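You operate a simulated robot arm through the tools that you are given. There is no shell and no other tool. Be economical: measure what you need, move in short steps, check, and stop when the job is done.

The job below is to be done with a simulated two-armed robot. You get a single attempt, and the scene is never put back.

## Task
Take the 0.40 feeler gauge from the top of the grey table and put it in the big orange tray. Then take the green sign from the top of the purple table and put it on top of the yellow air filter there. Then take the brass plug from the top of the cream table and put it on the yellow sticker. Then put one of the bottles from the top of the pink table on top of the blue box there. The order counts. Set down upright: green sign, brass plug, bottle.

It is judged by the outcome, as a careful person would: the job done as asked, and still so three seconds after it is handed in. It fails if anything else is knocked over, pushed out of place, dropped, spilled or broken.

## Robot
Two 7-joint arms with two-finger parallel grippers on one trunk, on a base that drives. Base frame: it is fixed to the floor where the robot stands at the start and does not move with it; the origin is under the middle of the robot, x ahead of it, y to its left, z up; the surface under the hand at the start is at about z = 85. Lengths are in cm, angles in rad, forces in N, time in s.
The left shoulder is at the start at [7, 13.3, 115.1], the right one opposite. With the tool pointing down near the work surface each hand reaches from about 18 to 64 cm from the robot's upright axis, wherever it stands, measured 20 degrees to its own side. Places, roughly: air filter [-550, 625, 100]; big orange tray (40x26x11 cm) [-200, -160, 60]; blue box [-725, 450, 100]; bottle [-725, 475, 100]; brass plug [-425, 400, 75]; feeler gauge [50, 0, 75]; green sign [-525, 625, 100]; yellow sticker [-425, 425, 75]. Payload 1.57 kg a hand.
Tool frame (each hand has its own): the origin (TCP) lies between the finger pads and is the grasp point; the fingertips stand 3 cm ahead of it; z points along the fingers, y is the line along which they close. The gripper opens to 8 cm. The fingers are 1.7 cm wide and 1.2 cm thick; the gripper's body (4 by 8.2 cm) begins 8 cm behind the TCP.
Orientation is that of the tool frame in the base frame, as a unit quaternion [w, x, y, z]. With the fingers straight down and closing along the base's y, the tool's x points along the base's -x, its y along +y and its z along -z.

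## Interface
- The arms move only by the tool play_rows. It takes "left_steps", "right_steps" or both (then of equal length, played together; a hand with none holds still); each is a list of rows, each a list of 3 entries, a list of its own where there are three numbers: the turn, a rotation vector about the tool's x, y, z in rad, then the shift along the tool's x, y, z in cm, then the opening, from 0 (shut) to 1 (fully open). In form: [[[wx, wy, wz], [tx, ty, tz], grip], ...]. A call has 1 to 10 rows; each row is the pose to reach, as a shift and turn from the pose commanded when the call began, along the tool's axes at that moment. Each row takes 0.2 s and may step no farther than 5 cm and 0.15 rad from the row before; otherwise, or with a gripper value out of range, the whole call is refused. Where a pose cannot be reached the arm comes as near as it can. A force on the tool above 40 N (or 10 N above the force at the start of the call, whichever is more), or a blocked arm, ends the call early, and 0.2 s more pass. The fingers move at their own pace (about 15.3 cm/s each) and stop on an object; they squeeze with about 25 N. The grip force told is the motor's: it shows also when the fingers shut on nothing. Time passes only in rows, and 0.2 s behind the last, so rows that repeat a pose let the fingers close. The reply holds the time, the measured pose of the TCP, the force on the tool along the base axes, the opening and the grip force, in the units named above and with some noise, with the torque about the TCP (base axes, N m) and any sound that the robot's microphone picked up.
- Cameras (640 x 400 px; columns grow to the right, rows downward): "scene" is now at [12.83, -3.41, 138.19]; the picture's right is [-0.17, -0.99, 0.00], its down [-0.59, 0.10, -0.80] and it looks along [0.79, -0.13, -0.60] (base axes); focal length 247 px, centre (320, 200). "left" rides on the left gripper at [7.2, 0.7, -12.2] in its tool frame; the picture's right is [-0.09, 1.00, 0.00], its down [-0.84, -0.08, -0.54] and it looks along [-0.54, -0.05, 0.84] (tool axes); focal length 238 px, centre (320, 200). "right" rides on the right gripper at [7.2, -0.7, -12.2] in its tool frame; the picture's right is [0.09, 1.00, 0.00], its down [-0.84, 0.08, -0.54] and it looks along [-0.54, 0.05, 0.84] (tool axes); focal length 238 px, centre (320, 200). There is no depth. A picture from a camera that has moved, and an enlarged one, comes with that camera's place and axes in the base frame and with its lens. The place of the scene camera against the robot may be out by one fixed shift of up to 2.5 cm in any direction.
- camera(camera): a new picture of that camera. It takes no simulated time.
- lift_body(by): slides the trunk up (or, below 0, down) by that many cm; the arms and the scene camera ride with it, the base frame stays. It gives what a move gives, with no picture.
- drive_base(legs): drives the robot by 1 to 6 legs, each [ahead, left, turn to the left] in cm, cm and rad, along the robot's own axes; the way and the turn of a leg run together, so that a leg with both is an arc; at most 150 cm and 3.142 rad a leg. The arms and the cameras ride along, it lands a little off, and it stops where it bumps. It gives what a move gives.
- pan_tilt(pan, tilt): turns the head with the scene camera to pan (to the left, within 1.501 rad either way) and tilt (down, from -0.506 to 1.204), counted from straight ahead of the robot. It gives what a move gives.
- zoom(camera, box): a new picture of the part [left, top, right, bottom] of that camera's present view, enlarged. It takes no simulated time.
- sign_off(): hands the job in; it is judged then, once.

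Work in short steps. Places have to be worked out from the pictures, the camera data and where the tool is seen: move nearer, look again, correct. Check each grasp and each placing, and mend what went wrong. You have 165 turns and 122 pictures in all, those below and enlarged ones among them. Open the grippers and draw the arms clear of the work before you hand the job in, unless the task says otherwise; then end with one line.

The tools are called as name(argument=value, ...) on one line, values as JSON. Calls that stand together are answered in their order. play_rows: Moves the arms, as the interface text tells. Its arguments: {"type":"object","properties":{"left_steps":{"type":"array"},"right_steps":{"type":"array"}},"required":[]} The other tools are called the same way: lift_body (by) slides the trunk up or down; drive_base (legs) drives the base; pan_tilt (pan, tilt) turns the head that bears the scene camera; camera (camera) takes a picture; zoom (camera, box) takes an enlarged picture of a part of a camera's view; sign_off () hands the job in.

At the start:

```text
clock: 0.0
left_ee_pos: [48.93, 6.99, 111.27]
left_tool_rot: [-0.002, 0.0, 1.0, 0.001]
left_contact_force: [0.1, -0.4, 0.4]
left_wrist_torque: [-0.01, -0.02, 0.02]
left_finger_gap: 8.01
left_grip_force: 0.0
right_ee_pos: [33.04, -27.36, 112.3]
right_tool_rot: [0.0, 0.0, 1.0, 0.0]
right_contact_force: [0.8, 0.0, 0.6]
right_wrist_torque: [-0.02, 0.0, 0.0]
right_finger_gap: 7.99
right_grip_force: 0.0
trunk travel left (down, up): [-72.5, 21.5]
robot x, y, heading: [0.29, 0.15, -0.002]
head pan, tilt: [-0.168, 0.648]
```

scene: 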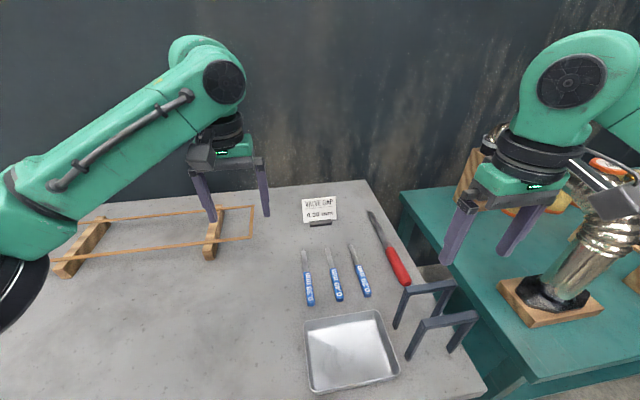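
right: 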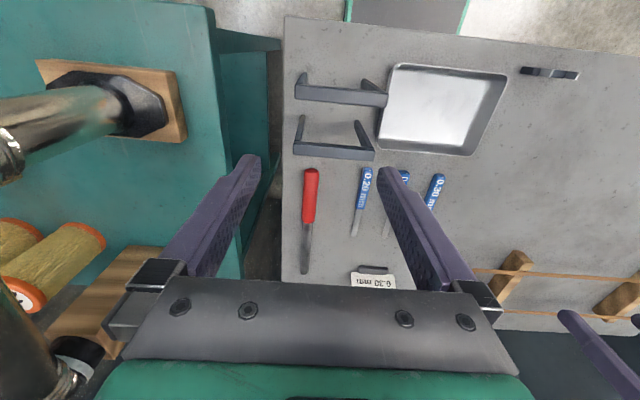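
left: 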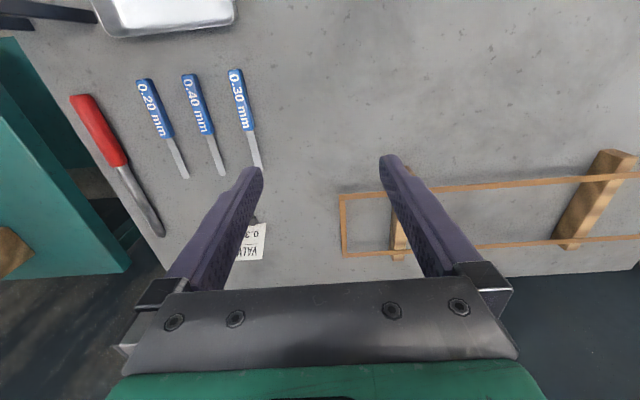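

I place the 0.40 gauge (the middle one) at about [47.5, -11.2], with its handle along x. I'll bring the right hand above it, half open, and move the left hand aside.

play_rows(right_steps=[[[0, 0, 0], [-2.8, 3.2, 1.4], 0.5], [[0, 0, 0], [-5.6, 6.4, 2.8], 0.5], [[0, 0, 0], [-8.4, 9.6, 4.2], 0.5], [[0, 0, 0], [-11.2, 12.8, 5.6], 0.5], [[0, 0, 0], [-14, 16.1, 7], 0.5], [[0, 0, 0], [-14, 16.1, 7], 0.5]], left_steps=[[[0, 0, 0], [2, 3, -1], 1], [[0, 0, 0], [4, 6, -2], 1], [[0, 0, 0], [6, 9, -3], 1], [[0, 0, 0], [8, 12, -4], 1], [[0, 0, 0], [10, 12, -4], 1], [[0, 0, 0], [10, 12, -4], 1]])

camera(camera="right")

camera(camera="scene")

```text
clock: 1.4
left_ee_pos: [38.75, 18.75, 115.5]
left_tool_rot: [0.0, 0.0, 1.0, 0.0]
left_contact_force: [-0.3, 0.0, 0.1]
left_wrist_torque: [-0.01, -0.03, 0.01]
left_finger_gap: 7.99
left_grip_force: 0.0
right_ee_pos: [47.25, -11.46, 105.1]
right_tool_rot: [-0.001, 0.0, 1.0, 0.001]
right_contact_force: [-0.4, -0.2, 0.3]
right_wrist_torque: [0.0, 0.0, 0.0]
right_finger_gap: 3.99
right_grip_force: 0.1
trunk travel left (down, up): [-72.5, 21.5]
robot x, y, heading: [-0.13, 0.15, -0.0]
head pan, tilt: [-0.168, 0.648]
```

```text
118 pictures are left
camera right: at [39.98, -12.26, 117.33], right [-0.09, 1.0, 0.0], down [0.84, 0.08, 0.54], along [0.54, 0.05, -0.84], focal length 238 px, centre (320, 200)
```

right: 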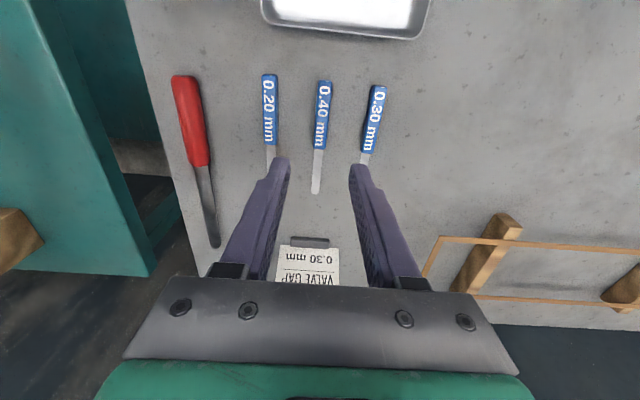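

```text
117 pictures are left
camera scene: at [12.78, -3.54, 138.19], right [-0.17, -0.99, 0.0], down [-0.59, 0.1, -0.8], along [0.79, -0.13, -0.6], focal length 247 px, centre (320, 200)
```

scene: 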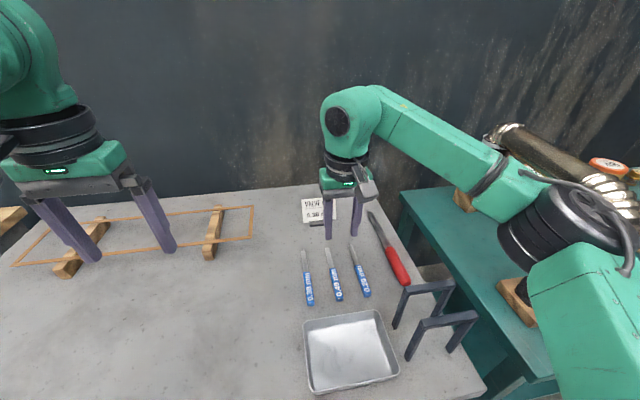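

The 0.40 handle sits at about [46.9, -11.4] and runs x 43.3–51.7. I'll go straight down to just above the table and check.

play_rows(right_steps=[[[0, 0, 0], [0.1, 0, 4], 0.5], [[0, 0, 0], [0.1, 0, 8], 0.5], [[0, 0, 0], [0.1, 0, 12], 0.5], [[0, 0, 0], [0.1, 0, 14.5], 0.5], [[0, 0, 0], [0.1, 0, 14.5], 0.5]])

camera(camera="right")

```text
clock: 2.6
left_ee_pos: [38.8, 18.9, 115.27]
left_tool_rot: [0.0, 0.0, 1.0, 0.0]
left_contact_force: [-0.2, 0.5, 0.0]
left_wrist_torque: [-0.02, 0.04, -0.01]
left_finger_gap: 7.98
left_grip_force: 0.0
right_ee_pos: [46.92, -11.21, 90.75]
right_tool_rot: [0.0, 0.0, 1.0, 0.0]
right_contact_force: [-0.5, -0.2, 0.2]
right_wrist_torque: [-0.03, 0.01, 0.01]
right_finger_gap: 4.02
right_grip_force: 0.1
trunk travel left (down, up): [-72.5, 21.5]
robot x, y, heading: [0.13, 0.24, 0.005]
head pan, tilt: [-0.168, 0.648]
```

```text
116 pictures are left
camera right: at [39.68, -12.0, 102.81], right [-0.09, 1.0, 0.0], down [0.84, 0.08, 0.54], along [0.54, 0.05, -0.84], focal length 238 px, centre (320, 200)
```

right: 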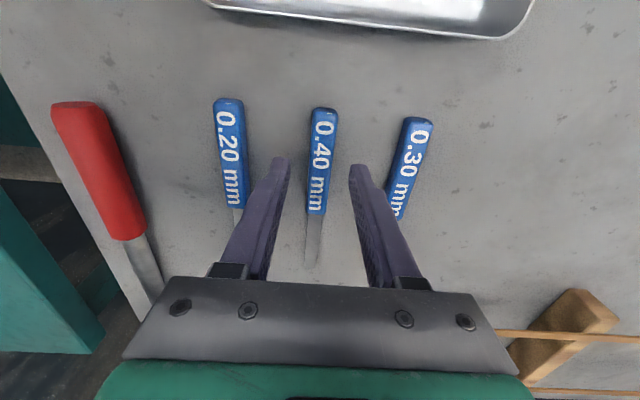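

The fingers straddle the 0.40 handle evenly, so I'll lower 2 cm more and see whether the tips touch.

play_rows(right_steps=[[[0, 0, 0], [0, 0, 1], 0.5], [[0, 0, 0], [0, 0, 2], 0.5], [[0, 0, 0], [0, 0, 2.4], 0.5]])

camera(camera="right")

```text
clock: 3.4
left_ee_pos: [38.71, 18.95, 115.32]
left_tool_rot: [0.0, 0.001, 1.0, 0.0]
left_contact_force: [-0.2, 0.3, 0.2]
left_wrist_torque: [0.01, 0.0, 0.0]
left_finger_gap: 8.02
left_grip_force: 0.0
right_ee_pos: [46.9, -11.26, 88.2]
right_tool_rot: [0.0, 0.0, 1.0, 0.0]
right_contact_force: [0.1, -0.1, 0.8]
right_wrist_torque: [0.01, 0.03, 0.01]
right_finger_gap: 4.04
right_grip_force: 0.1
trunk travel left (down, up): [-72.5, 21.5]
robot x, y, heading: [-0.18, -0.07, 0.003]
head pan, tilt: [-0.168, 0.648]
```

```text
115 pictures are left
camera right: at [39.77, -11.92, 100.44], right [-0.09, 1.0, 0.0], down [0.84, 0.08, 0.54], along [0.54, 0.05, -0.84], focal length 238 px, centre (320, 200)
```

right: 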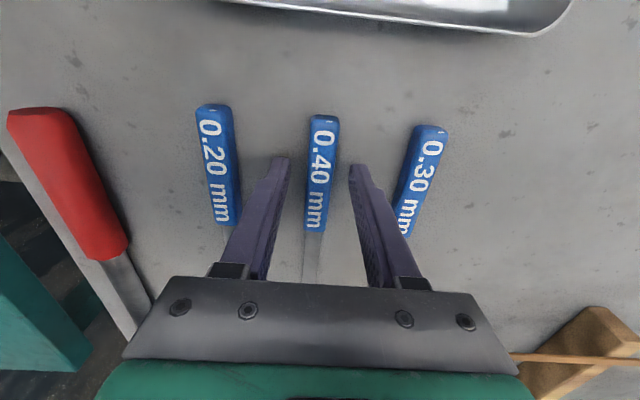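

No contact yet, and the tips should be about at the table. I'll go 0.2 cm lower and close.

play_rows(right_steps=[[[0, 0, 0], [0, 0, 0.2], 0.5], [[0, 0, 0], [0, 0, 0.2], 0], [[0, 0, 0], [0, 0, 0.2], 0], [[0, 0, 0], [0, 0, 0.2], 0]])

```text
clock: 4.4
left_ee_pos: [38.84, 18.77, 115.31]
left_tool_rot: [0.0, 0.0, 1.0, 0.0]
left_contact_force: [-1.0, -0.3, 0.1]
left_wrist_torque: [0.0, -0.01, -0.02]
left_finger_gap: 8.0
left_grip_force: 0.0
right_ee_pos: [46.9, -11.35, 88.07]
right_tool_rot: [0.0, 0.0, 1.0, 0.0]
right_contact_force: [0.4, 0.8, 0.2]
right_wrist_torque: [0.02, 0.01, -0.02]
right_finger_gap: 1.71
right_grip_force: 24.5
trunk travel left (down, up): [-72.5, 21.5]
robot x, y, heading: [-0.06, -0.0, 0.001]
head pan, tilt: [-0.168, 0.648]
```

The fingers stopped at 1.7 cm, so the gauge is gripped. I'll lift it, draw both hands back toward the body for driving, and look.

play_rows(right_steps=[[[0, 0, 0], [0, 0, -4], 0], [[0, 0, 0], [0, 0, -8.5], 0], [[0, 0, 0], [0, 0, -13], 0], [[0, 0, 0], [0, 0, -17.5], 0], [[0, 0, 0], [0, 0, -22], 0], [[0, 0, 0], [3, -3, -24], 0], [[0, 0, 0], [6, -6, -25], 0], [[0, 0, 0], [9, -9, -25], 0], [[0, 0, 0], [12, -12, -25], 0]])

camera(camera="right")

pan_tilt(pan=1.5, tilt=0.3)

camera(camera="scene")

pan_tilt(pan=-1.5, tilt=0.3)

camera(camera="scene")

```text
clock: 6.4
left_ee_pos: [38.57, 18.71, 115.52]
left_tool_rot: [0.001, 0.0, 1.0, 0.002]
left_contact_force: [0.6, 0.3, 0.9]
left_wrist_torque: [0.02, 0.0, 0.0]
left_finger_gap: 8.0
left_grip_force: 0.1
right_ee_pos: [34.9, -23.33, 113.11]
right_tool_rot: [0.001, 0.001, 1.0, 0.001]
right_contact_force: [-0.5, -0.3, 0.0]
right_wrist_torque: [0.02, -0.04, -0.03]
right_finger_gap: 0.0
right_grip_force: 21.6
trunk travel left (down, up): [-72.5, 21.5]
robot x, y, heading: [-0.04, 0.28, 0.002]
head pan, tilt: [-0.168, 0.648]
```

```text
114 pictures are left
camera right: at [27.75, -24.08, 125.17], right [-0.09, 1.0, 0.0], down [0.84, 0.08, 0.54], along [0.54, 0.05, -0.84], focal length 238 px, centre (320, 200)
```

right: 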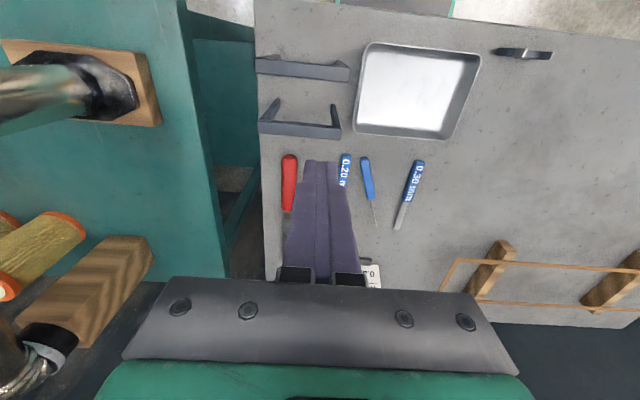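

```text
clock: 8.1
left_ee_pos: [38.85, 18.85, 115.34]
left_tool_rot: [0.0, 0.0, 1.0, 0.0]
left_contact_force: [0.2, 0.3, 0.7]
left_wrist_torque: [-0.02, 0.0, 0.0]
left_finger_gap: 8.01
left_grip_force: 0.1
right_ee_pos: [35.11, -23.08, 112.9]
right_tool_rot: [-0.001, 0.0, 1.0, 0.0]
right_contact_force: [0.1, -0.1, -0.1]
right_wrist_torque: [0.05, 0.02, 0.03]
right_finger_gap: 0.0
right_grip_force: 21.2
trunk travel left (down, up): [-72.5, 21.5]
robot x, y, heading: [-0.04, -0.05, -0.0]
head pan, tilt: [1.499, 0.3]
```

```text
113 pictures are left
camera scene: at [4.93, 7.35, 141.35], right [1.0, -0.07, 0.0], down [-0.02, -0.29, -0.96], along [0.07, 0.95, -0.3], focal length 247 px, centre (320, 200)
```

scene: 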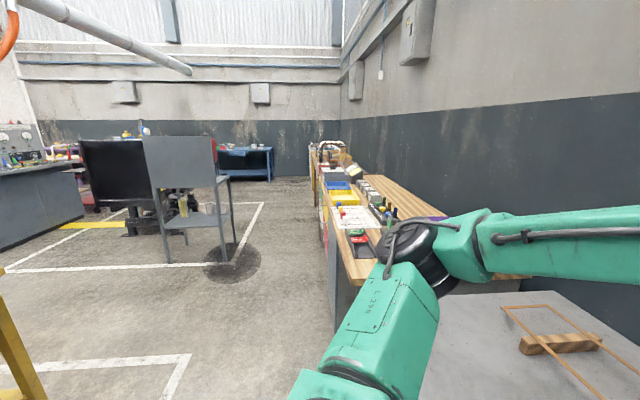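

```text
clock: 10.7
left_ee_pos: [38.67, 18.87, 115.32]
left_tool_rot: [0.0, 0.0, 1.0, 0.0]
left_contact_force: [0.1, 0.5, -0.1]
left_wrist_torque: [0.01, -0.01, 0.02]
left_finger_gap: 7.99
left_grip_force: 0.1
right_ee_pos: [35.17, -23.21, 112.98]
right_tool_rot: [0.0, -0.001, 1.0, 0.001]
right_contact_force: [0.4, 1.2, -0.3]
right_wrist_torque: [0.0, -0.01, 0.0]
right_finger_gap: 0.0
right_grip_force: 20.8
trunk travel left (down, up): [-72.5, 21.5]
robot x, y, heading: [0.29, 0.03, 0.001]
head pan, tilt: [-1.499, 0.3]
```

```text
112 pictures are left
camera scene: at [4.93, -11.26, 141.35], right [-1.0, -0.07, 0.0], down [-0.02, 0.29, -0.96], along [0.07, -0.95, -0.3], focal length 247 px, centre (320, 200)
```

scene: 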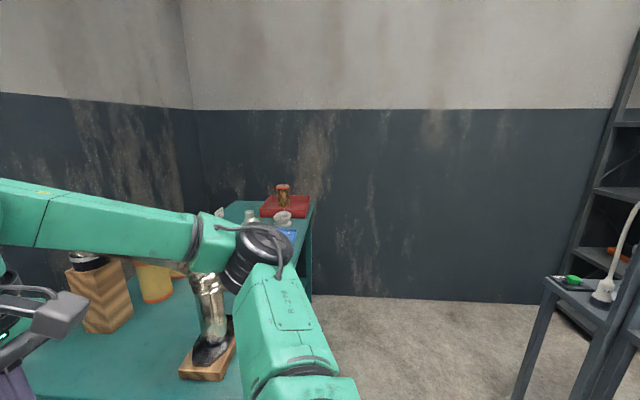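

The gauge slipped out and lies at about [47, -13.5], apparently on edge or face down and close to the 0.20. I'll bring the right hand back above it to look closer.

play_rows(right_steps=[[[0, 0, 0], [-3, 2.4, 2.5], 0.4], [[0, 0, 0], [-6, 4.8, 5], 0.4], [[0, 0, 0], [-9, 7.2, 7.5], 0.4], [[0, 0, 0], [-12.2, 9.7, 10], 0.4], [[0, 0, 0], [-12.2, 9.7, 13], 0.4], [[0, 0, 0], [-12.2, 9.7, 13], 0.4]])

camera(camera="right")

zoom(camera="right", box=[220, 50, 420, 230])

```text
clock: 12.1
left_ee_pos: [38.71, 18.9, 115.44]
left_tool_rot: [0.0, 0.0, 1.0, 0.0]
left_contact_force: [-0.4, -0.3, 0.6]
left_wrist_torque: [0.01, 0.03, 0.01]
left_finger_gap: 8.0
left_grip_force: 0.0
right_ee_pos: [47.01, -13.42, 100.01]
right_tool_rot: [0.001, 0.0, 1.0, 0.0]
right_contact_force: [-0.4, 0.6, 0.7]
right_wrist_torque: [-0.01, 0.0, -0.01]
right_finger_gap: 3.21
right_grip_force: 0.1
trunk travel left (down, up): [-72.5, 21.5]
robot x, y, heading: [0.13, 0.18, -0.002]
head pan, tilt: [-1.499, 0.3]
```

```text
111 pictures are left
camera right: at [39.94, -14.22, 112.18], right [-0.09, 1.0, 0.0], down [0.84, 0.08, 0.54], along [0.54, 0.05, -0.84], focal length 238 px, centre (320, 200)
```

right: 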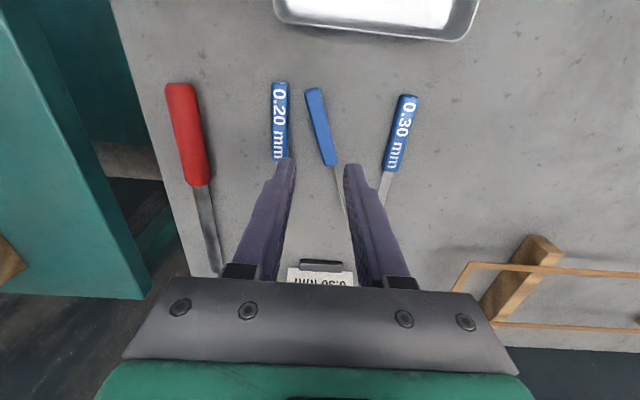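

```text
2.22 times, centred on (320, 140) of right
camera zoom: at [39.94, -14.22, 112.18], right [-0.09, 1.0, 0.0], down [0.84, 0.08, 0.54], along [0.54, 0.05, -0.84], focal length 530 px, centre (320, 333)
```

zoom: 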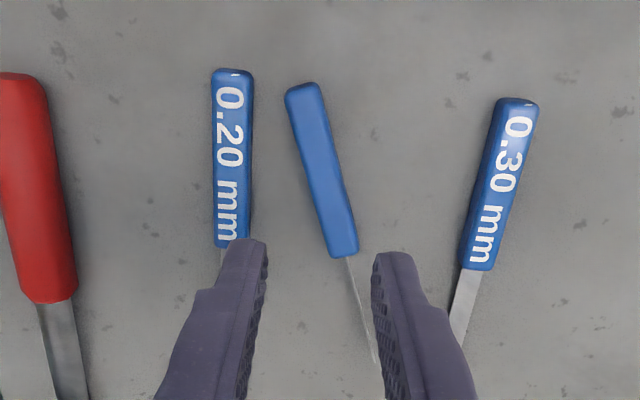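

The gauge lies on its edge, handle centre about [48, -13.05], turned about +0.3 rad. I'll turn the hand to match and go down to just above it.

play_rows(right_steps=[[[0, 0, -0.1], [-0.4, 0.2, 1], 0.4], [[0, 0, -0.2], [-0.8, 0.35, 3], 0.4], [[0, 0, -0.3], [-1, 0.35, 6], 0.4], [[0, 0, -0.3], [-1, 0.35, 8.5], 0.4], [[0, 0, -0.3], [-1, 0.35, 8.5], 0.4]])

camera(camera="right")

```text
clock: 13.3
left_ee_pos: [38.83, 18.92, 115.28]
left_tool_rot: [0.0, 0.0, 1.0, 0.001]
left_contact_force: [0.1, -0.1, 0.0]
left_wrist_torque: [-0.01, -0.01, 0.03]
left_finger_gap: 8.0
left_grip_force: 0.0
right_ee_pos: [48.2, -13.07, 91.54]
right_tool_rot: [0.0, -0.15, 0.989, 0.0]
right_contact_force: [-0.1, -0.5, -0.5]
right_wrist_torque: [0.02, 0.01, -0.04]
right_finger_gap: 3.19
right_grip_force: 0.0
trunk travel left (down, up): [-72.5, 21.5]
robot x, y, heading: [-0.04, -0.14, 0.001]
head pan, tilt: [-1.499, 0.3]
```

```text
109 pictures are left
camera right: at [41.53, -15.93, 103.74], right [-0.38, 0.92, 0.0], down [0.78, 0.32, 0.54], along [0.5, 0.21, -0.84], focal length 238 px, centre (320, 200)
```

right: 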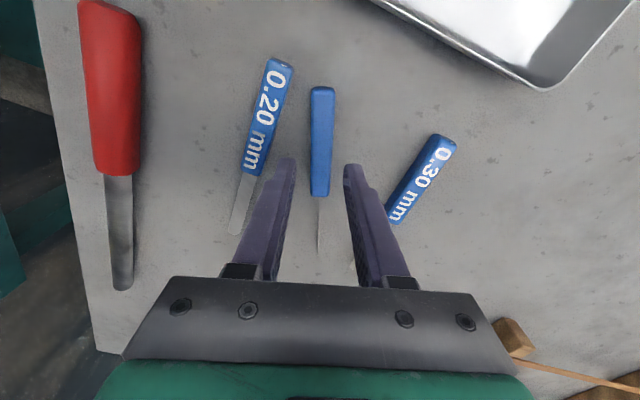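

The hand is well aligned. I'll lower gently toward the table to find contact.

play_rows(right_steps=[[[0, 0, 0], [0, 0, 1.5], 0.4], [[0, 0, 0], [0, 0, 3], 0.4], [[0, 0, 0], [0, 0, 3.5], 0.4], [[0, 0, 0], [0, 0, 3.7], 0.4], [[0, 0, 0], [0, 0, 3.7], 0.4]])

```text
clock: 14.5
left_ee_pos: [38.71, 18.95, 115.31]
left_tool_rot: [0.0, 0.0, 1.0, 0.0]
left_contact_force: [-0.3, 0.5, -0.5]
left_wrist_torque: [-0.02, -0.01, 0.01]
left_finger_gap: 8.04
left_grip_force: 0.1
right_ee_pos: [48.13, -13.03, 87.95]
right_tool_rot: [0.001, -0.149, 0.989, 0.0]
right_contact_force: [1.5, -1.0, 6.8]
right_wrist_torque: [-0.07, -0.03, 0.05]
right_finger_gap: 3.25
right_grip_force: 0.3
trunk travel left (down, up): [-72.5, 21.5]
robot x, y, heading: [0.06, -0.22, 0.003]
head pan, tilt: [-1.499, 0.3]
```

I have light contact with the table (7 N). I'll close here and lift slowly a little.

play_rows(right_steps=[[[0, 0, 0], [0, 0, 0], 0], [[0, 0, 0], [0, 0, 0], 0], [[0, 0, 0], [0, 0, -0.1], 0], [[0, 0, 0], [0, 0, -0.5], 0], [[0, 0, 0], [0, 0, -1], 0], [[0, 0, 0], [0, 0, -2], 0], [[0, 0, 0], [0, 0, -3], 0], [[0, 0, 0], [0, 0, -3], 0]])

camera(camera="right")

```text
clock: 16.3
left_ee_pos: [38.78, 18.91, 115.38]
left_tool_rot: [-0.001, 0.0, 1.0, 0.0]
left_contact_force: [0.0, -0.1, -0.3]
left_wrist_torque: [-0.02, -0.01, 0.0]
left_finger_gap: 7.99
left_grip_force: 0.1
right_ee_pos: [48.12, -13.17, 90.99]
right_tool_rot: [-0.001, -0.149, 0.989, 0.0]
right_contact_force: [0.0, 0.9, -0.7]
right_wrist_torque: [-0.02, 0.0, -0.03]
right_finger_gap: 1.61
right_grip_force: 24.7
trunk travel left (down, up): [-72.5, 21.5]
robot x, y, heading: [-0.08, -0.28, 0.002]
head pan, tilt: [-1.499, 0.3]
```

```text
108 pictures are left
camera right: at [41.57, -15.96, 103.1], right [-0.38, 0.92, 0.0], down [0.78, 0.32, 0.54], along [0.5, 0.21, -0.84], focal length 238 px, centre (320, 200)
```

right: 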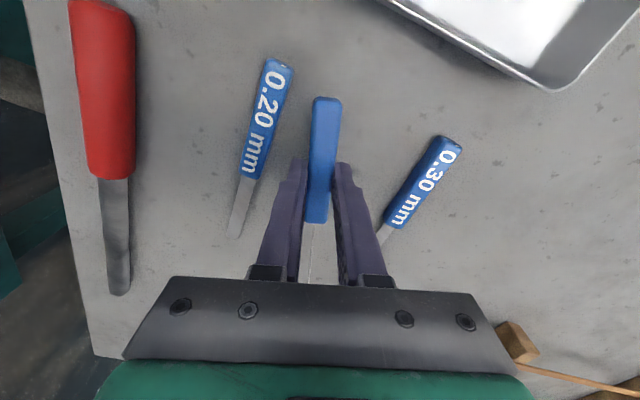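

It's held at a gap of 1.61. I'll keep lifting slowly, 1.5 cm a row, and check.

play_rows(right_steps=[[[0, 0, 0], [0, 0, -1], 0], [[0, 0, 0], [0, 0, -2.5], 0], [[0, 0, 0], [0, 0, -4], 0], [[0, 0, 0], [0, 0, -5.5], 0], [[0, 0, 0], [0, 0, -7], 0], [[0, 0, 0], [0, 0, -8.5], 0], [[0, 0, 0], [0, 0, -10], 0], [[0, 0, 0], [0, 0, -11.5], 0], [[0, 0, 0], [0, 0, -12.5], 0], [[0, 0, 0], [0, 0, -13], 0]])

camera(camera="right")

```text
clock: 18.5
left_ee_pos: [38.85, 18.92, 115.22]
left_tool_rot: [-0.001, 0.0, 1.0, 0.0]
left_contact_force: [-0.1, -0.6, -0.2]
left_wrist_torque: [-0.01, 0.01, -0.05]
left_finger_gap: 8.0
left_grip_force: 0.0
right_ee_pos: [48.14, -13.27, 103.81]
right_tool_rot: [0.0, -0.149, 0.989, -0.001]
right_contact_force: [0.0, 0.6, -0.5]
right_wrist_torque: [0.0, 0.0, -0.01]
right_finger_gap: 1.62
right_grip_force: 24.2
trunk travel left (down, up): [-72.5, 21.5]
robot x, y, heading: [0.02, 0.07, 0.001]
head pan, tilt: [-1.499, 0.3]
```

```text
107 pictures are left
camera right: at [41.48, -16.06, 116.01], right [-0.38, 0.92, 0.0], down [0.78, 0.32, 0.54], along [0.5, 0.21, -0.84], focal length 238 px, centre (320, 200)
```

right: 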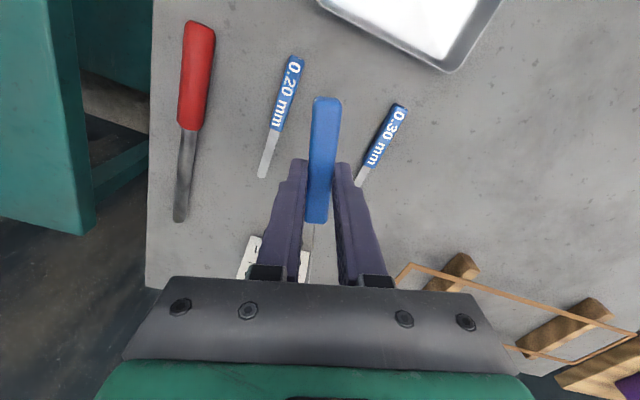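

The gauge is secure. I'll draw the right hand in toward the body and raise it.

play_rows(right_steps=[[[0, 0, 0], [1, 0, -1.5], 0], [[0, 0, 0], [3, 0, -3.5], 0], [[0, 0, 0], [5, 0, -5.5], 0], [[0, 0, 0], [7, 0, -7.5], 0], [[0, 0, 0], [9, 0, -9.5], 0], [[0, 0, 0], [11, 0, -11], 0], [[0, 0, 0], [13, 0, -12], 0], [[0, 0, 0], [14, 0, -12], 0]])

drive_base(legs=[[-20, 0, 0], [0, 0, 1.0]])

pan_tilt(pan=1.2, tilt=0.35)

camera(camera="scene")

```text
clock: 20.3
left_ee_pos: [38.84, 18.84, 115.32]
left_tool_rot: [0.001, 0.0, 1.0, -0.001]
left_contact_force: [-0.2, -0.2, 0.9]
left_wrist_torque: [-0.03, 0.03, 0.03]
left_finger_gap: 8.02
left_grip_force: 0.2
right_ee_pos: [34.9, -17.42, 115.99]
right_tool_rot: [-0.001, -0.149, 0.989, 0.0]
right_contact_force: [1.1, -0.2, -0.6]
right_wrist_torque: [0.0, 0.01, 0.02]
right_finger_gap: 1.58
right_grip_force: 25.1
trunk travel left (down, up): [-72.5, 21.5]
robot x, y, heading: [-0.01, -0.17, 0.003]
head pan, tilt: [-1.499, 0.3]
```

```text
clock: 24.5
left_ee_pos: [-15.73, 42.93, 115.41]
left_tool_rot: [-0.001, -0.487, 0.873, 0.0]
left_contact_force: [0.4, -0.4, 0.4]
left_wrist_torque: [-0.01, -0.03, 0.03]
left_finger_gap: 7.99
left_grip_force: 0.1
right_ee_pos: [12.92, 20.51, 116.0]
right_tool_rot: [0.0, -0.612, 0.791, 0.001]
right_contact_force: [-0.5, 0.0, -0.7]
right_wrist_torque: [-0.01, -0.02, -0.01]
right_finger_gap: 1.62
right_grip_force: 24.8
trunk travel left (down, up): [-72.5, 21.5]
robot x, y, heading: [-19.83, 0.07, 1.021]
head pan, tilt: [-1.499, 0.3]
```

```text
clock: 26.9
left_ee_pos: [-15.83, 42.93, 115.22]
left_tool_rot: [-0.001, -0.487, 0.874, -0.001]
left_contact_force: [-0.3, -0.3, -0.3]
left_wrist_torque: [0.01, 0.02, -0.01]
left_finger_gap: 7.98
left_grip_force: 0.1
right_ee_pos: [12.98, 20.55, 116.02]
right_tool_rot: [0.0, -0.612, 0.79, 0.0]
right_contact_force: [-0.1, -0.6, -0.1]
right_wrist_torque: [-0.05, 0.06, -0.01]
right_finger_gap: 1.63
right_grip_force: 25.0
trunk travel left (down, up): [-72.5, 21.5]
robot x, y, heading: [-20.65, 0.0, 1.018]
head pan, tilt: [1.201, 0.351]
```

```text
106 pictures are left
camera scene: at [-23.88, 9.78, 140.88], right [0.8, 0.6, 0.0], down [0.21, -0.27, -0.94], along [-0.57, 0.75, -0.34], focal length 247 px, centre (320, 200)
```

scene: 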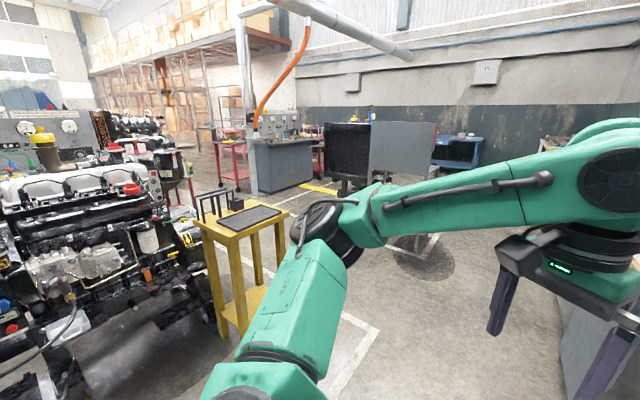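

There's an engine to the back-left, so I'll keep turning left in place and look toward the tray.

drive_base(legs=[[0, 0, 1.2]])

pan_tilt(pan=0.9, tilt=0.45)

camera(camera="scene")

pan_tilt(pan=0.0, tilt=0.45)

camera(camera="scene")

```text
clock: 30.3
left_ee_pos: [-58.23, 20.14, 115.39]
left_tool_rot: [0.0, 0.892, -0.451, 0.001]
left_contact_force: [0.2, 0.9, -0.4]
left_wrist_torque: [-0.01, -0.01, 0.02]
left_finger_gap: 8.03
left_grip_force: 0.1
right_ee_pos: [-26.87, 38.38, 116.01]
right_tool_rot: [0.0, 0.95, -0.311, 0.0]
right_contact_force: [-0.9, -0.8, -0.2]
right_wrist_torque: [0.02, 0.0, 0.0]
right_finger_gap: 1.62
right_grip_force: 25.4
trunk travel left (down, up): [-72.5, 21.5]
robot x, y, heading: [-20.12, -0.24, 2.207]
head pan, tilt: [1.201, 0.351]
```

```text
clock: 31.1
left_ee_pos: [-58.45, 20.01, 115.36]
left_tool_rot: [0.0, 0.893, -0.451, 0.0]
left_contact_force: [0.5, 0.2, -0.2]
left_wrist_torque: [0.02, -0.01, 0.01]
left_finger_gap: 8.02
left_grip_force: 0.1
right_ee_pos: [-26.83, 38.37, 116.13]
right_tool_rot: [0.0, 0.95, -0.312, -0.001]
right_contact_force: [0.1, 0.2, -0.6]
right_wrist_torque: [0.02, -0.02, 0.0]
right_finger_gap: 1.61
right_grip_force: 25.4
trunk travel left (down, up): [-72.5, 21.5]
robot x, y, heading: [-20.12, 0.27, 2.207]
head pan, tilt: [0.901, 0.45]
```

```text
105 pictures are left
camera scene: at [-33.08, 2.42, 139.96], right [0.03, 1.0, 0.0], down [0.43, -0.01, -0.9], along [-0.9, 0.03, -0.44], focal length 247 px, centre (320, 200)
```

scene: 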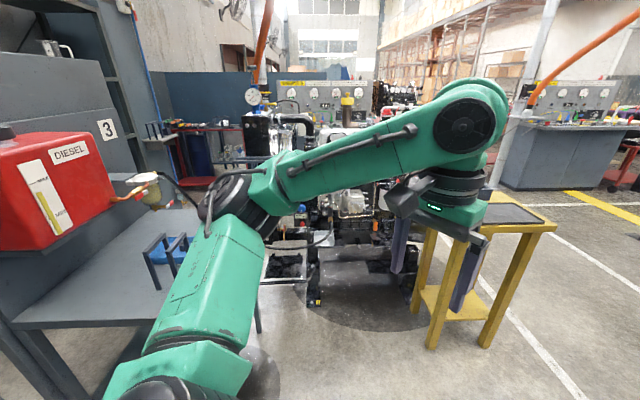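

```text
clock: 32.3
left_ee_pos: [-58.28, 20.07, 115.28]
left_tool_rot: [0.0, 0.893, -0.45, 0.002]
left_contact_force: [0.7, -0.1, 0.1]
left_wrist_torque: [-0.02, 0.0, -0.01]
left_finger_gap: 7.97
left_grip_force: 0.1
right_ee_pos: [-26.94, 38.43, 116.01]
right_tool_rot: [-0.001, 0.95, -0.313, 0.0]
right_contact_force: [0.8, -0.2, -0.1]
right_wrist_torque: [0.02, -0.02, -0.01]
right_finger_gap: 1.58
right_grip_force: 25.1
trunk travel left (down, up): [-72.5, 21.5]
robot x, y, heading: [-19.98, 0.04, 2.205]
head pan, tilt: [0.0, 0.45]
```

```text
104 pictures are left
camera scene: at [-29.35, 9.51, 139.95], right [0.8, 0.59, 0.0], down [0.26, -0.35, -0.9], along [-0.53, 0.72, -0.44], focal length 247 px, centre (320, 200)
```

scene: 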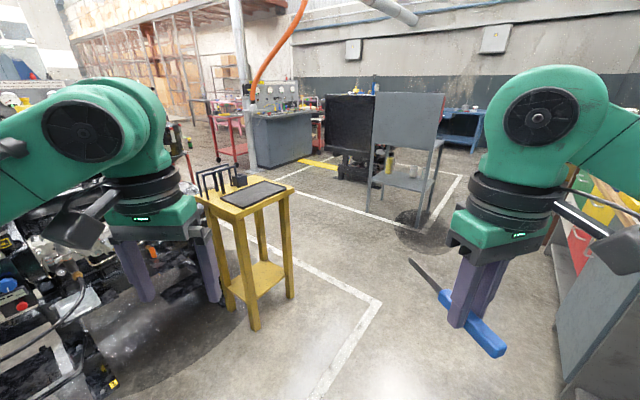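

The tray should be beyond the grey cart with the diesel tank. I'll pan further left to see.

pan_tilt(pan=1.5, tilt=0.5)

camera(camera="scene")

```text
clock: 33.9
left_ee_pos: [-58.39, 20.09, 115.46]
left_tool_rot: [0.001, 0.893, -0.451, 0.001]
left_contact_force: [0.2, 0.6, -0.1]
left_wrist_torque: [0.0, 0.01, -0.03]
left_finger_gap: 7.99
left_grip_force: 0.0
right_ee_pos: [-26.83, 38.5, 116.07]
right_tool_rot: [0.0, 0.95, -0.312, -0.001]
right_contact_force: [-0.3, 0.6, -0.8]
right_wrist_torque: [0.02, -0.02, 0.0]
right_finger_gap: 1.62
right_grip_force: 24.9
trunk travel left (down, up): [-72.5, 21.5]
robot x, y, heading: [-20.28, -0.01, 2.205]
head pan, tilt: [1.499, 0.499]
```

```text
103 pictures are left
camera scene: at [-31.58, -2.74, 139.51], right [-0.53, 0.85, 0.0], down [0.4, 0.26, -0.88], along [-0.74, -0.47, -0.48], focal length 247 px, centre (320, 200)
```

scene: 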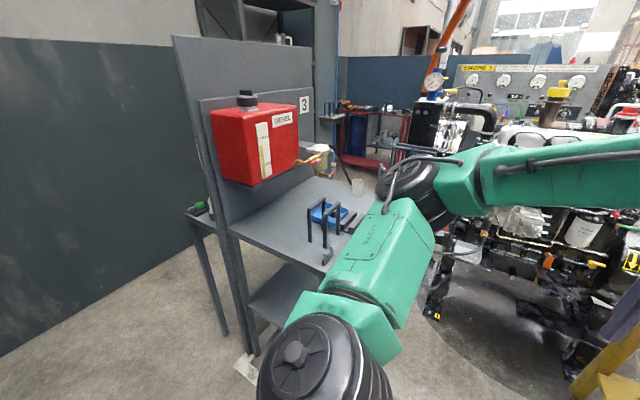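

The cart's corner is near (-79, -74), with a panel and the tray probably behind it. I'll turn to face -y and drive along the gap between the cart and the teal table.

drive_base(legs=[[0, 0, 2.5]])

pan_tilt(pan=-0.6, tilt=0.5)

camera(camera="scene")

```text
clock: 40.1
left_ee_pos: [-3.17, -39.6, 115.47]
left_tool_rot: [0.0, 0.724, 0.69, 0.001]
left_contact_force: [-0.3, 0.0, -0.2]
left_wrist_torque: [-0.03, 0.02, -0.01]
left_finger_gap: 7.99
left_grip_force: 0.0
right_ee_pos: [-39.22, -33.94, 116.08]
right_tool_rot: [0.0, 0.613, 0.79, 0.0]
right_contact_force: [-0.3, -0.9, -0.7]
right_wrist_torque: [0.02, -0.01, -0.02]
right_finger_gap: 1.6
right_grip_force: 25.1
trunk travel left (down, up): [-72.5, 21.5]
robot x, y, heading: [-20.05, 0.14, -1.619]
head pan, tilt: [1.499, 0.499]
```

```text
clock: 42.1
left_ee_pos: [-3.16, -39.65, 115.38]
left_tool_rot: [-0.001, 0.723, 0.69, 0.001]
left_contact_force: [0.1, 1.0, -0.6]
left_wrist_torque: [-0.03, -0.01, -0.04]
left_finger_gap: 8.0
left_grip_force: 0.1
right_ee_pos: [-39.09, -34.04, 116.04]
right_tool_rot: [0.0, 0.613, 0.79, 0.0]
right_contact_force: [0.0, -0.1, 0.4]
right_wrist_torque: [0.0, -0.03, -0.01]
right_finger_gap: 1.61
right_grip_force: 24.8
trunk travel left (down, up): [-72.5, 21.5]
robot x, y, heading: [-20.08, 0.08, -1.613]
head pan, tilt: [-0.6, 0.499]
```

```text
102 pictures are left
camera scene: at [-26.64, -14.21, 139.51], right [-0.8, 0.6, 0.0], down [0.29, 0.38, -0.88], along [-0.53, -0.7, -0.48], focal length 247 px, centre (320, 200)
```

scene: 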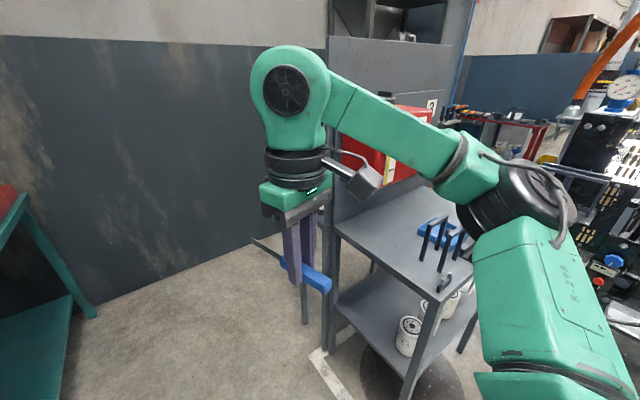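

The gap is clear. I'll drive 85 cm ahead and look to the right for the tray.

drive_base(legs=[[0, 0, 0.04], [85, 3, 0]])

pan_tilt(pan=-1.2, tilt=0.5)

camera(camera="scene")

```text
clock: 47.1
left_ee_pos: [-0.63, -125.82, 115.38]
left_tool_rot: [0.001, 0.716, 0.699, -0.001]
left_contact_force: [-0.6, -0.1, 0.5]
left_wrist_torque: [-0.01, -0.02, -0.02]
left_finger_gap: 8.0
left_grip_force: 0.0
right_ee_pos: [-36.79, -120.92, 116.02]
right_tool_rot: [0.0, 0.603, 0.798, 0.001]
right_contact_force: [0.1, -0.2, -1.9]
right_wrist_torque: [0.03, -0.01, 0.01]
right_finger_gap: 1.63
right_grip_force: 24.8
trunk travel left (down, up): [-72.5, 21.5]
robot x, y, heading: [-18.63, -86.65, -1.595]
head pan, tilt: [-0.6, 0.499]
```

```text
clock: 48.1
left_ee_pos: [-0.66, -125.91, 115.32]
left_tool_rot: [0.001, 0.716, 0.699, 0.0]
left_contact_force: [0.5, 0.0, -0.4]
left_wrist_torque: [0.0, 0.01, -0.01]
left_finger_gap: 8.02
left_grip_force: 0.1
right_ee_pos: [-36.94, -121.05, 116.0]
right_tool_rot: [0.0, 0.603, 0.798, 0.001]
right_contact_force: [0.3, 0.4, 0.1]
right_wrist_torque: [0.0, 0.02, -0.02]
right_finger_gap: 1.6
right_grip_force: 25.3
trunk travel left (down, up): [-72.5, 21.5]
robot x, y, heading: [-18.95, -86.4, -1.589]
head pan, tilt: [-1.201, 0.499]
```

```text
101 pictures are left
camera scene: at [-28.06, -96.66, 139.51], right [-0.34, 0.94, 0.0], down [0.45, 0.16, -0.88], along [-0.83, -0.3, -0.48], focal length 247 px, centre (320, 200)
```

scene: 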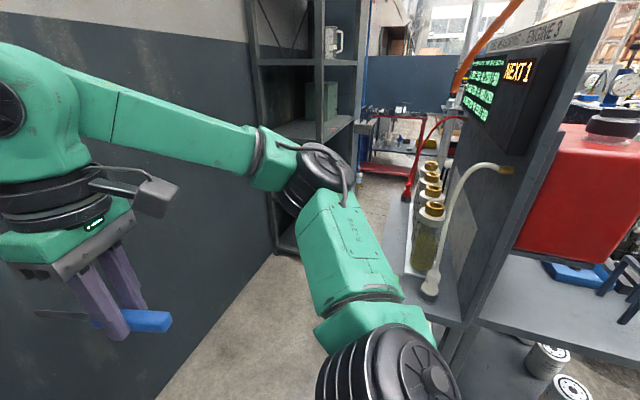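

The shelving ahead-left by the wall, near x≈-175, probably holds the tray on a low shelf. The wall is at y≈-189. I'll arc right into the corridor.

drive_base(legs=[[35, 0, -0.8]])

pan_tilt(pan=-0.4, tilt=0.55)

camera(camera="scene")

```text
clock: 50.6
left_ee_pos: [-49.15, -157.5, 115.44]
left_tool_rot: [0.0, 0.934, 0.358, 0.0]
left_contact_force: [0.9, -0.6, -0.3]
left_wrist_torque: [-0.05, 0.02, 0.01]
left_finger_gap: 7.99
left_grip_force: 0.1
right_ee_pos: [-70.39, -128.0, 116.12]
right_tool_rot: [0.0, 0.871, 0.492, -0.001]
right_contact_force: [0.4, 1.0, -0.1]
right_wrist_torque: [0.01, -0.02, 0.01]
right_finger_gap: 1.59
right_grip_force: 24.9
trunk travel left (down, up): [-72.5, 21.5]
robot x, y, heading: [-32.72, -117.58, -2.41]
head pan, tilt: [-1.201, 0.499]
```

```text
clock: 51.7
left_ee_pos: [-49.19, -157.64, 115.37]
left_tool_rot: [0.001, 0.934, 0.358, 0.0]
left_contact_force: [0.9, 0.6, -0.1]
left_wrist_torque: [-0.01, 0.01, -0.01]
left_finger_gap: 7.99
left_grip_force: 0.0
right_ee_pos: [-70.46, -127.94, 116.04]
right_tool_rot: [0.0, 0.871, 0.492, 0.0]
right_contact_force: [-0.3, -0.6, -0.6]
right_wrist_torque: [0.0, 0.02, 0.04]
right_finger_gap: 1.64
right_grip_force: 24.7
trunk travel left (down, up): [-72.5, 21.5]
robot x, y, heading: [-32.9, -117.68, -2.415]
head pan, tilt: [-0.4, 0.55]
```

```text
100 pictures are left
camera scene: at [-45.95, -125.89, 139.05], right [-0.32, 0.95, 0.0], down [0.49, 0.17, -0.85], along [-0.81, -0.28, -0.52], focal length 247 px, centre (320, 200)
```

scene: 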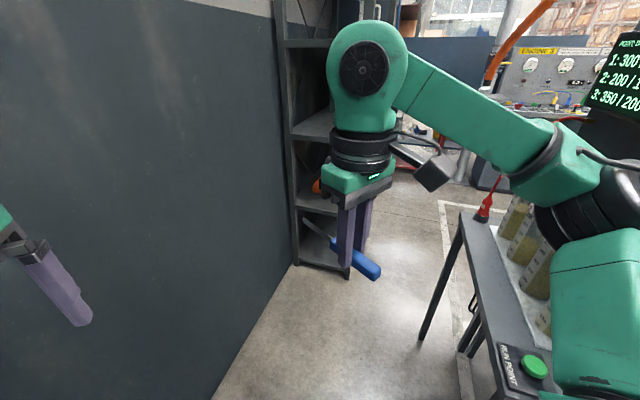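

An orange edge shows on the shelf at z≈55, behind the right hand. The shelf's end faces me at x≈-168, y -147 to -186. I'll move into the corridor, face -x and go closer.

drive_base(legs=[[22, 0, 0], [0, 0, -0.73], [30, 0, 0]])

pan_tilt(pan=0.15, tilt=0.6)

camera(camera="scene")

```text
clock: 57.0
left_ee_pos: [-118.07, -149.84, 115.44]
left_tool_rot: [0.0, 1.0, -0.011, 0.0]
left_contact_force: [0.2, -0.2, -0.3]
left_wrist_torque: [0.01, 0.02, 0.0]
left_finger_gap: 7.99
left_grip_force: 0.0
right_ee_pos: [-113.23, -113.65, 116.07]
right_tool_rot: [0.0, 0.99, 0.139, -0.001]
right_contact_force: [0.3, 0.2, -1.3]
right_wrist_torque: [0.0, 0.02, 0.04]
right_finger_gap: 1.6
right_grip_force: 25.2
trunk travel left (down, up): [-72.5, 21.5]
robot x, y, heading: [-78.46, -131.67, 3.123]
head pan, tilt: [-0.4, 0.55]
```

```text
clock: 58.0
left_ee_pos: [-118.08, -149.79, 115.28]
left_tool_rot: [0.0, 1.0, -0.011, 0.0]
left_contact_force: [0.5, -0.2, 0.6]
left_wrist_torque: [0.01, -0.03, 0.01]
left_finger_gap: 7.98
left_grip_force: 0.1
right_ee_pos: [-113.39, -113.56, 116.01]
right_tool_rot: [0.0, 0.99, 0.139, 0.0]
right_contact_force: [-0.1, -0.3, -0.4]
right_wrist_torque: [-0.01, -0.01, 0.02]
right_finger_gap: 1.59
right_grip_force: 25.3
trunk travel left (down, up): [-72.5, 21.5]
robot x, y, heading: [-78.75, -132.13, 3.124]
head pan, tilt: [0.15, 0.6]
```

```text
99 pictures are left
camera scene: at [-93.41, -134.69, 138.6], right [-0.13, 0.99, 0.0], down [0.56, 0.07, -0.83], along [-0.82, -0.11, -0.56], focal length 247 px, centre (320, 200)
```

scene: 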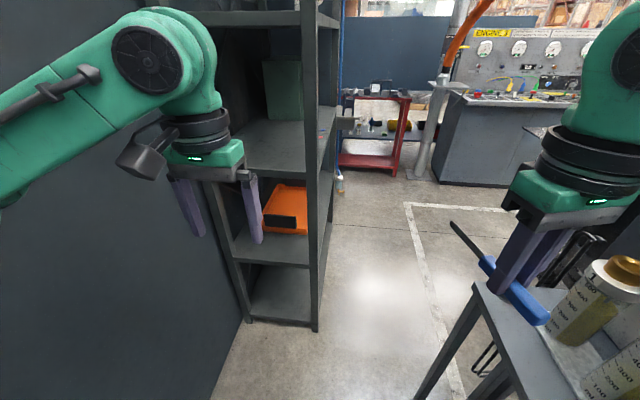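

The orange tray is visible on the shelf, and the shelf's end is open toward me. I'll zoom in on it.

zoom(camera="scene", box=[210, 110, 350, 340])

```text
1.74 times, centred on (280, 225) of scene
camera zoom: at [-93.41, -134.69, 138.6], right [-0.13, 0.99, 0.0], down [0.56, 0.07, -0.83], along [-0.82, -0.11, -0.56], focal length 430 px, centre (390, 156)
```

zoom: 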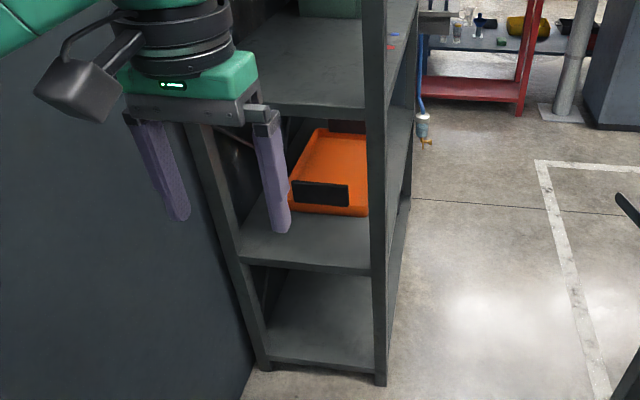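

The tray spans roughly x -190 to -230 and y -178 to -152 on the shelf at z≈50, with its long side facing +y. I want to reach it from the +y side, so I must pass the gap between the cart and the shelf. I'll stretch the arms forward to narrow the elbows and look down at my own base.

play_rows(left_steps=[[[0, 0, 0], [-2, -1, 0], 1], [[0, 0, 0], [-5, -2, 0], 1], [[0, 0, 0], [-8, -3, 0], 1], [[0, 0, 0], [-11, -4, 0], 0.5], [[0, 0, 0], [-14, -5, 0], 0.5], [[0, 0, 0], [-17, -6, 0], 0.5], [[0, 0, 0], [-19, -7, 0], 0.5]], right_steps=[[[0, 0, 0], [-2, 0, 0], 0], [[0, 0, 0], [-5, 0, 0], 0], [[0, 0, 0], [-8, 0, 0], 0], [[0, 0, 0], [-11, 0, 0], 0], [[0, 0, 0], [-14, -0.3, 0], 0], [[0, 0, 0], [-17, -0.6, 0], 0], [[0, 0, 0], [-20, -0.6, 0], 0]])

pan_tilt(pan=0.0, tilt=1.2)

camera(camera="scene")

```text
clock: 59.6
left_ee_pos: [-136.1, -142.8, 115.51]
left_tool_rot: [0.001, 1.0, -0.012, -0.001]
left_contact_force: [0.4, -0.2, -0.7]
left_wrist_torque: [0.01, 0.0, 0.06]
left_finger_gap: 4.03
left_grip_force: 0.1
left hand out of reach, approached as far as the arm can: row 7
right_ee_pos: [-130.77, -119.08, 115.33]
right_tool_rot: [0.001, 0.99, 0.14, -0.002]
right_contact_force: [-0.8, 0.2, -0.2]
right_wrist_torque: [0.02, -0.01, 0.01]
right_finger_gap: 1.58
right_grip_force: 25.0
right hand out of reach, approached as far as the arm can: row 7
trunk travel left (down, up): [-72.5, 21.5]
robot x, y, heading: [-78.8, -131.94, 3.118]
head pan, tilt: [0.15, 0.6]
```

```text
clock: 60.6
left_ee_pos: [-135.96, -142.88, 115.45]
left_tool_rot: [0.0, 1.0, -0.011, 0.0]
left_contact_force: [-0.2, -0.8, 0.6]
left_wrist_torque: [-0.04, -0.04, 0.02]
left_finger_gap: 4.03
left_grip_force: 0.1
right_ee_pos: [-130.74, -119.06, 115.3]
right_tool_rot: [-0.001, 0.99, 0.138, -0.001]
right_contact_force: [0.8, 0.3, -0.4]
right_wrist_torque: [0.01, -0.01, -0.02]
right_finger_gap: 1.57
right_grip_force: 24.9
trunk travel left (down, up): [-72.5, 21.5]
robot x, y, heading: [-79.15, -132.09, 3.124]
head pan, tilt: [0.0, 1.201]
```

```text
97 pictures are left
camera scene: at [-90.3, -133.42, 134.14], right [0.02, 1.0, 0.0], down [0.93, -0.02, -0.36], along [-0.36, 0.01, -0.93], focal length 247 px, centre (320, 200)
```

scene: 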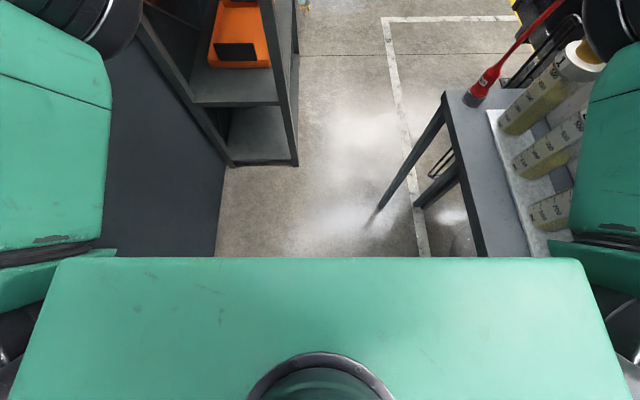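

The gap between the cart leg (-130, -103) and the shelf foot (-167, -146) is about 57 cm. I need to know my base's width, so I'll tilt the left hand back and view the base with its camera.

play_rows(left_steps=[[[0, 0.14, 0], [1, 0, 0], 0.5], [[0, 0.28, 0], [2, 0, 0], 0.5], [[0, 0.42, 0], [3, 0, 0], 0.5], [[0, 0.56, 0], [4, 0, 0], 0.5], [[0, 0.7, 0], [5, 0, 0], 0.5], [[0, 0.7, 0], [5, 0, 0], 0.5]])

camera(camera="left")

```text
clock: 62.0
left_ee_pos: [-124.12, -145.83, 109.11]
left_tool_rot: [0.018, 0.954, -0.018, 0.299]
left_contact_force: [0.0, 0.4, -0.2]
left_wrist_torque: [0.03, -0.02, -0.02]
left_finger_gap: 3.98
left_grip_force: 0.0
left hand out of reach, approached as far as the arm can: row 1, 2, 3, 4, 5, 6
right_ee_pos: [-130.72, -119.2, 115.27]
right_tool_rot: [-0.001, 0.99, 0.138, -0.002]
right_contact_force: [0.4, 0.0, -1.2]
right_wrist_torque: [-0.03, 0.03, 0.01]
right_finger_gap: 1.58
right_grip_force: 24.8
trunk travel left (down, up): [-72.5, 21.5]
robot x, y, heading: [-79.12, -132.2, 3.12]
head pan, tilt: [0.0, 1.201]
```

```text
96 pictures are left
camera left: at [-125.07, -146.1, 123.3], right [-0.12, -0.99, -0.03], down [-0.99, 0.12, -0.03], along [0.04, 0.02, -1.0], focal length 238 px, centre (320, 200)
```

left: 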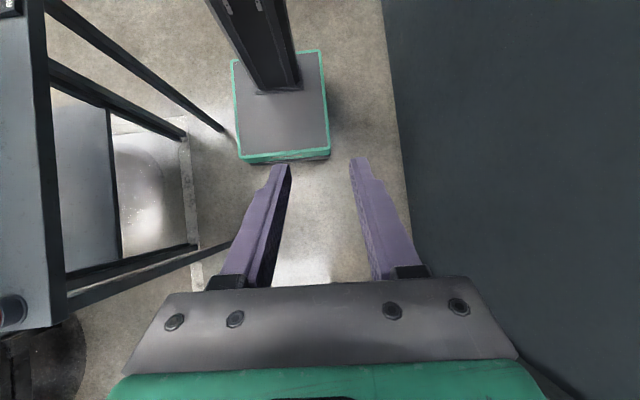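

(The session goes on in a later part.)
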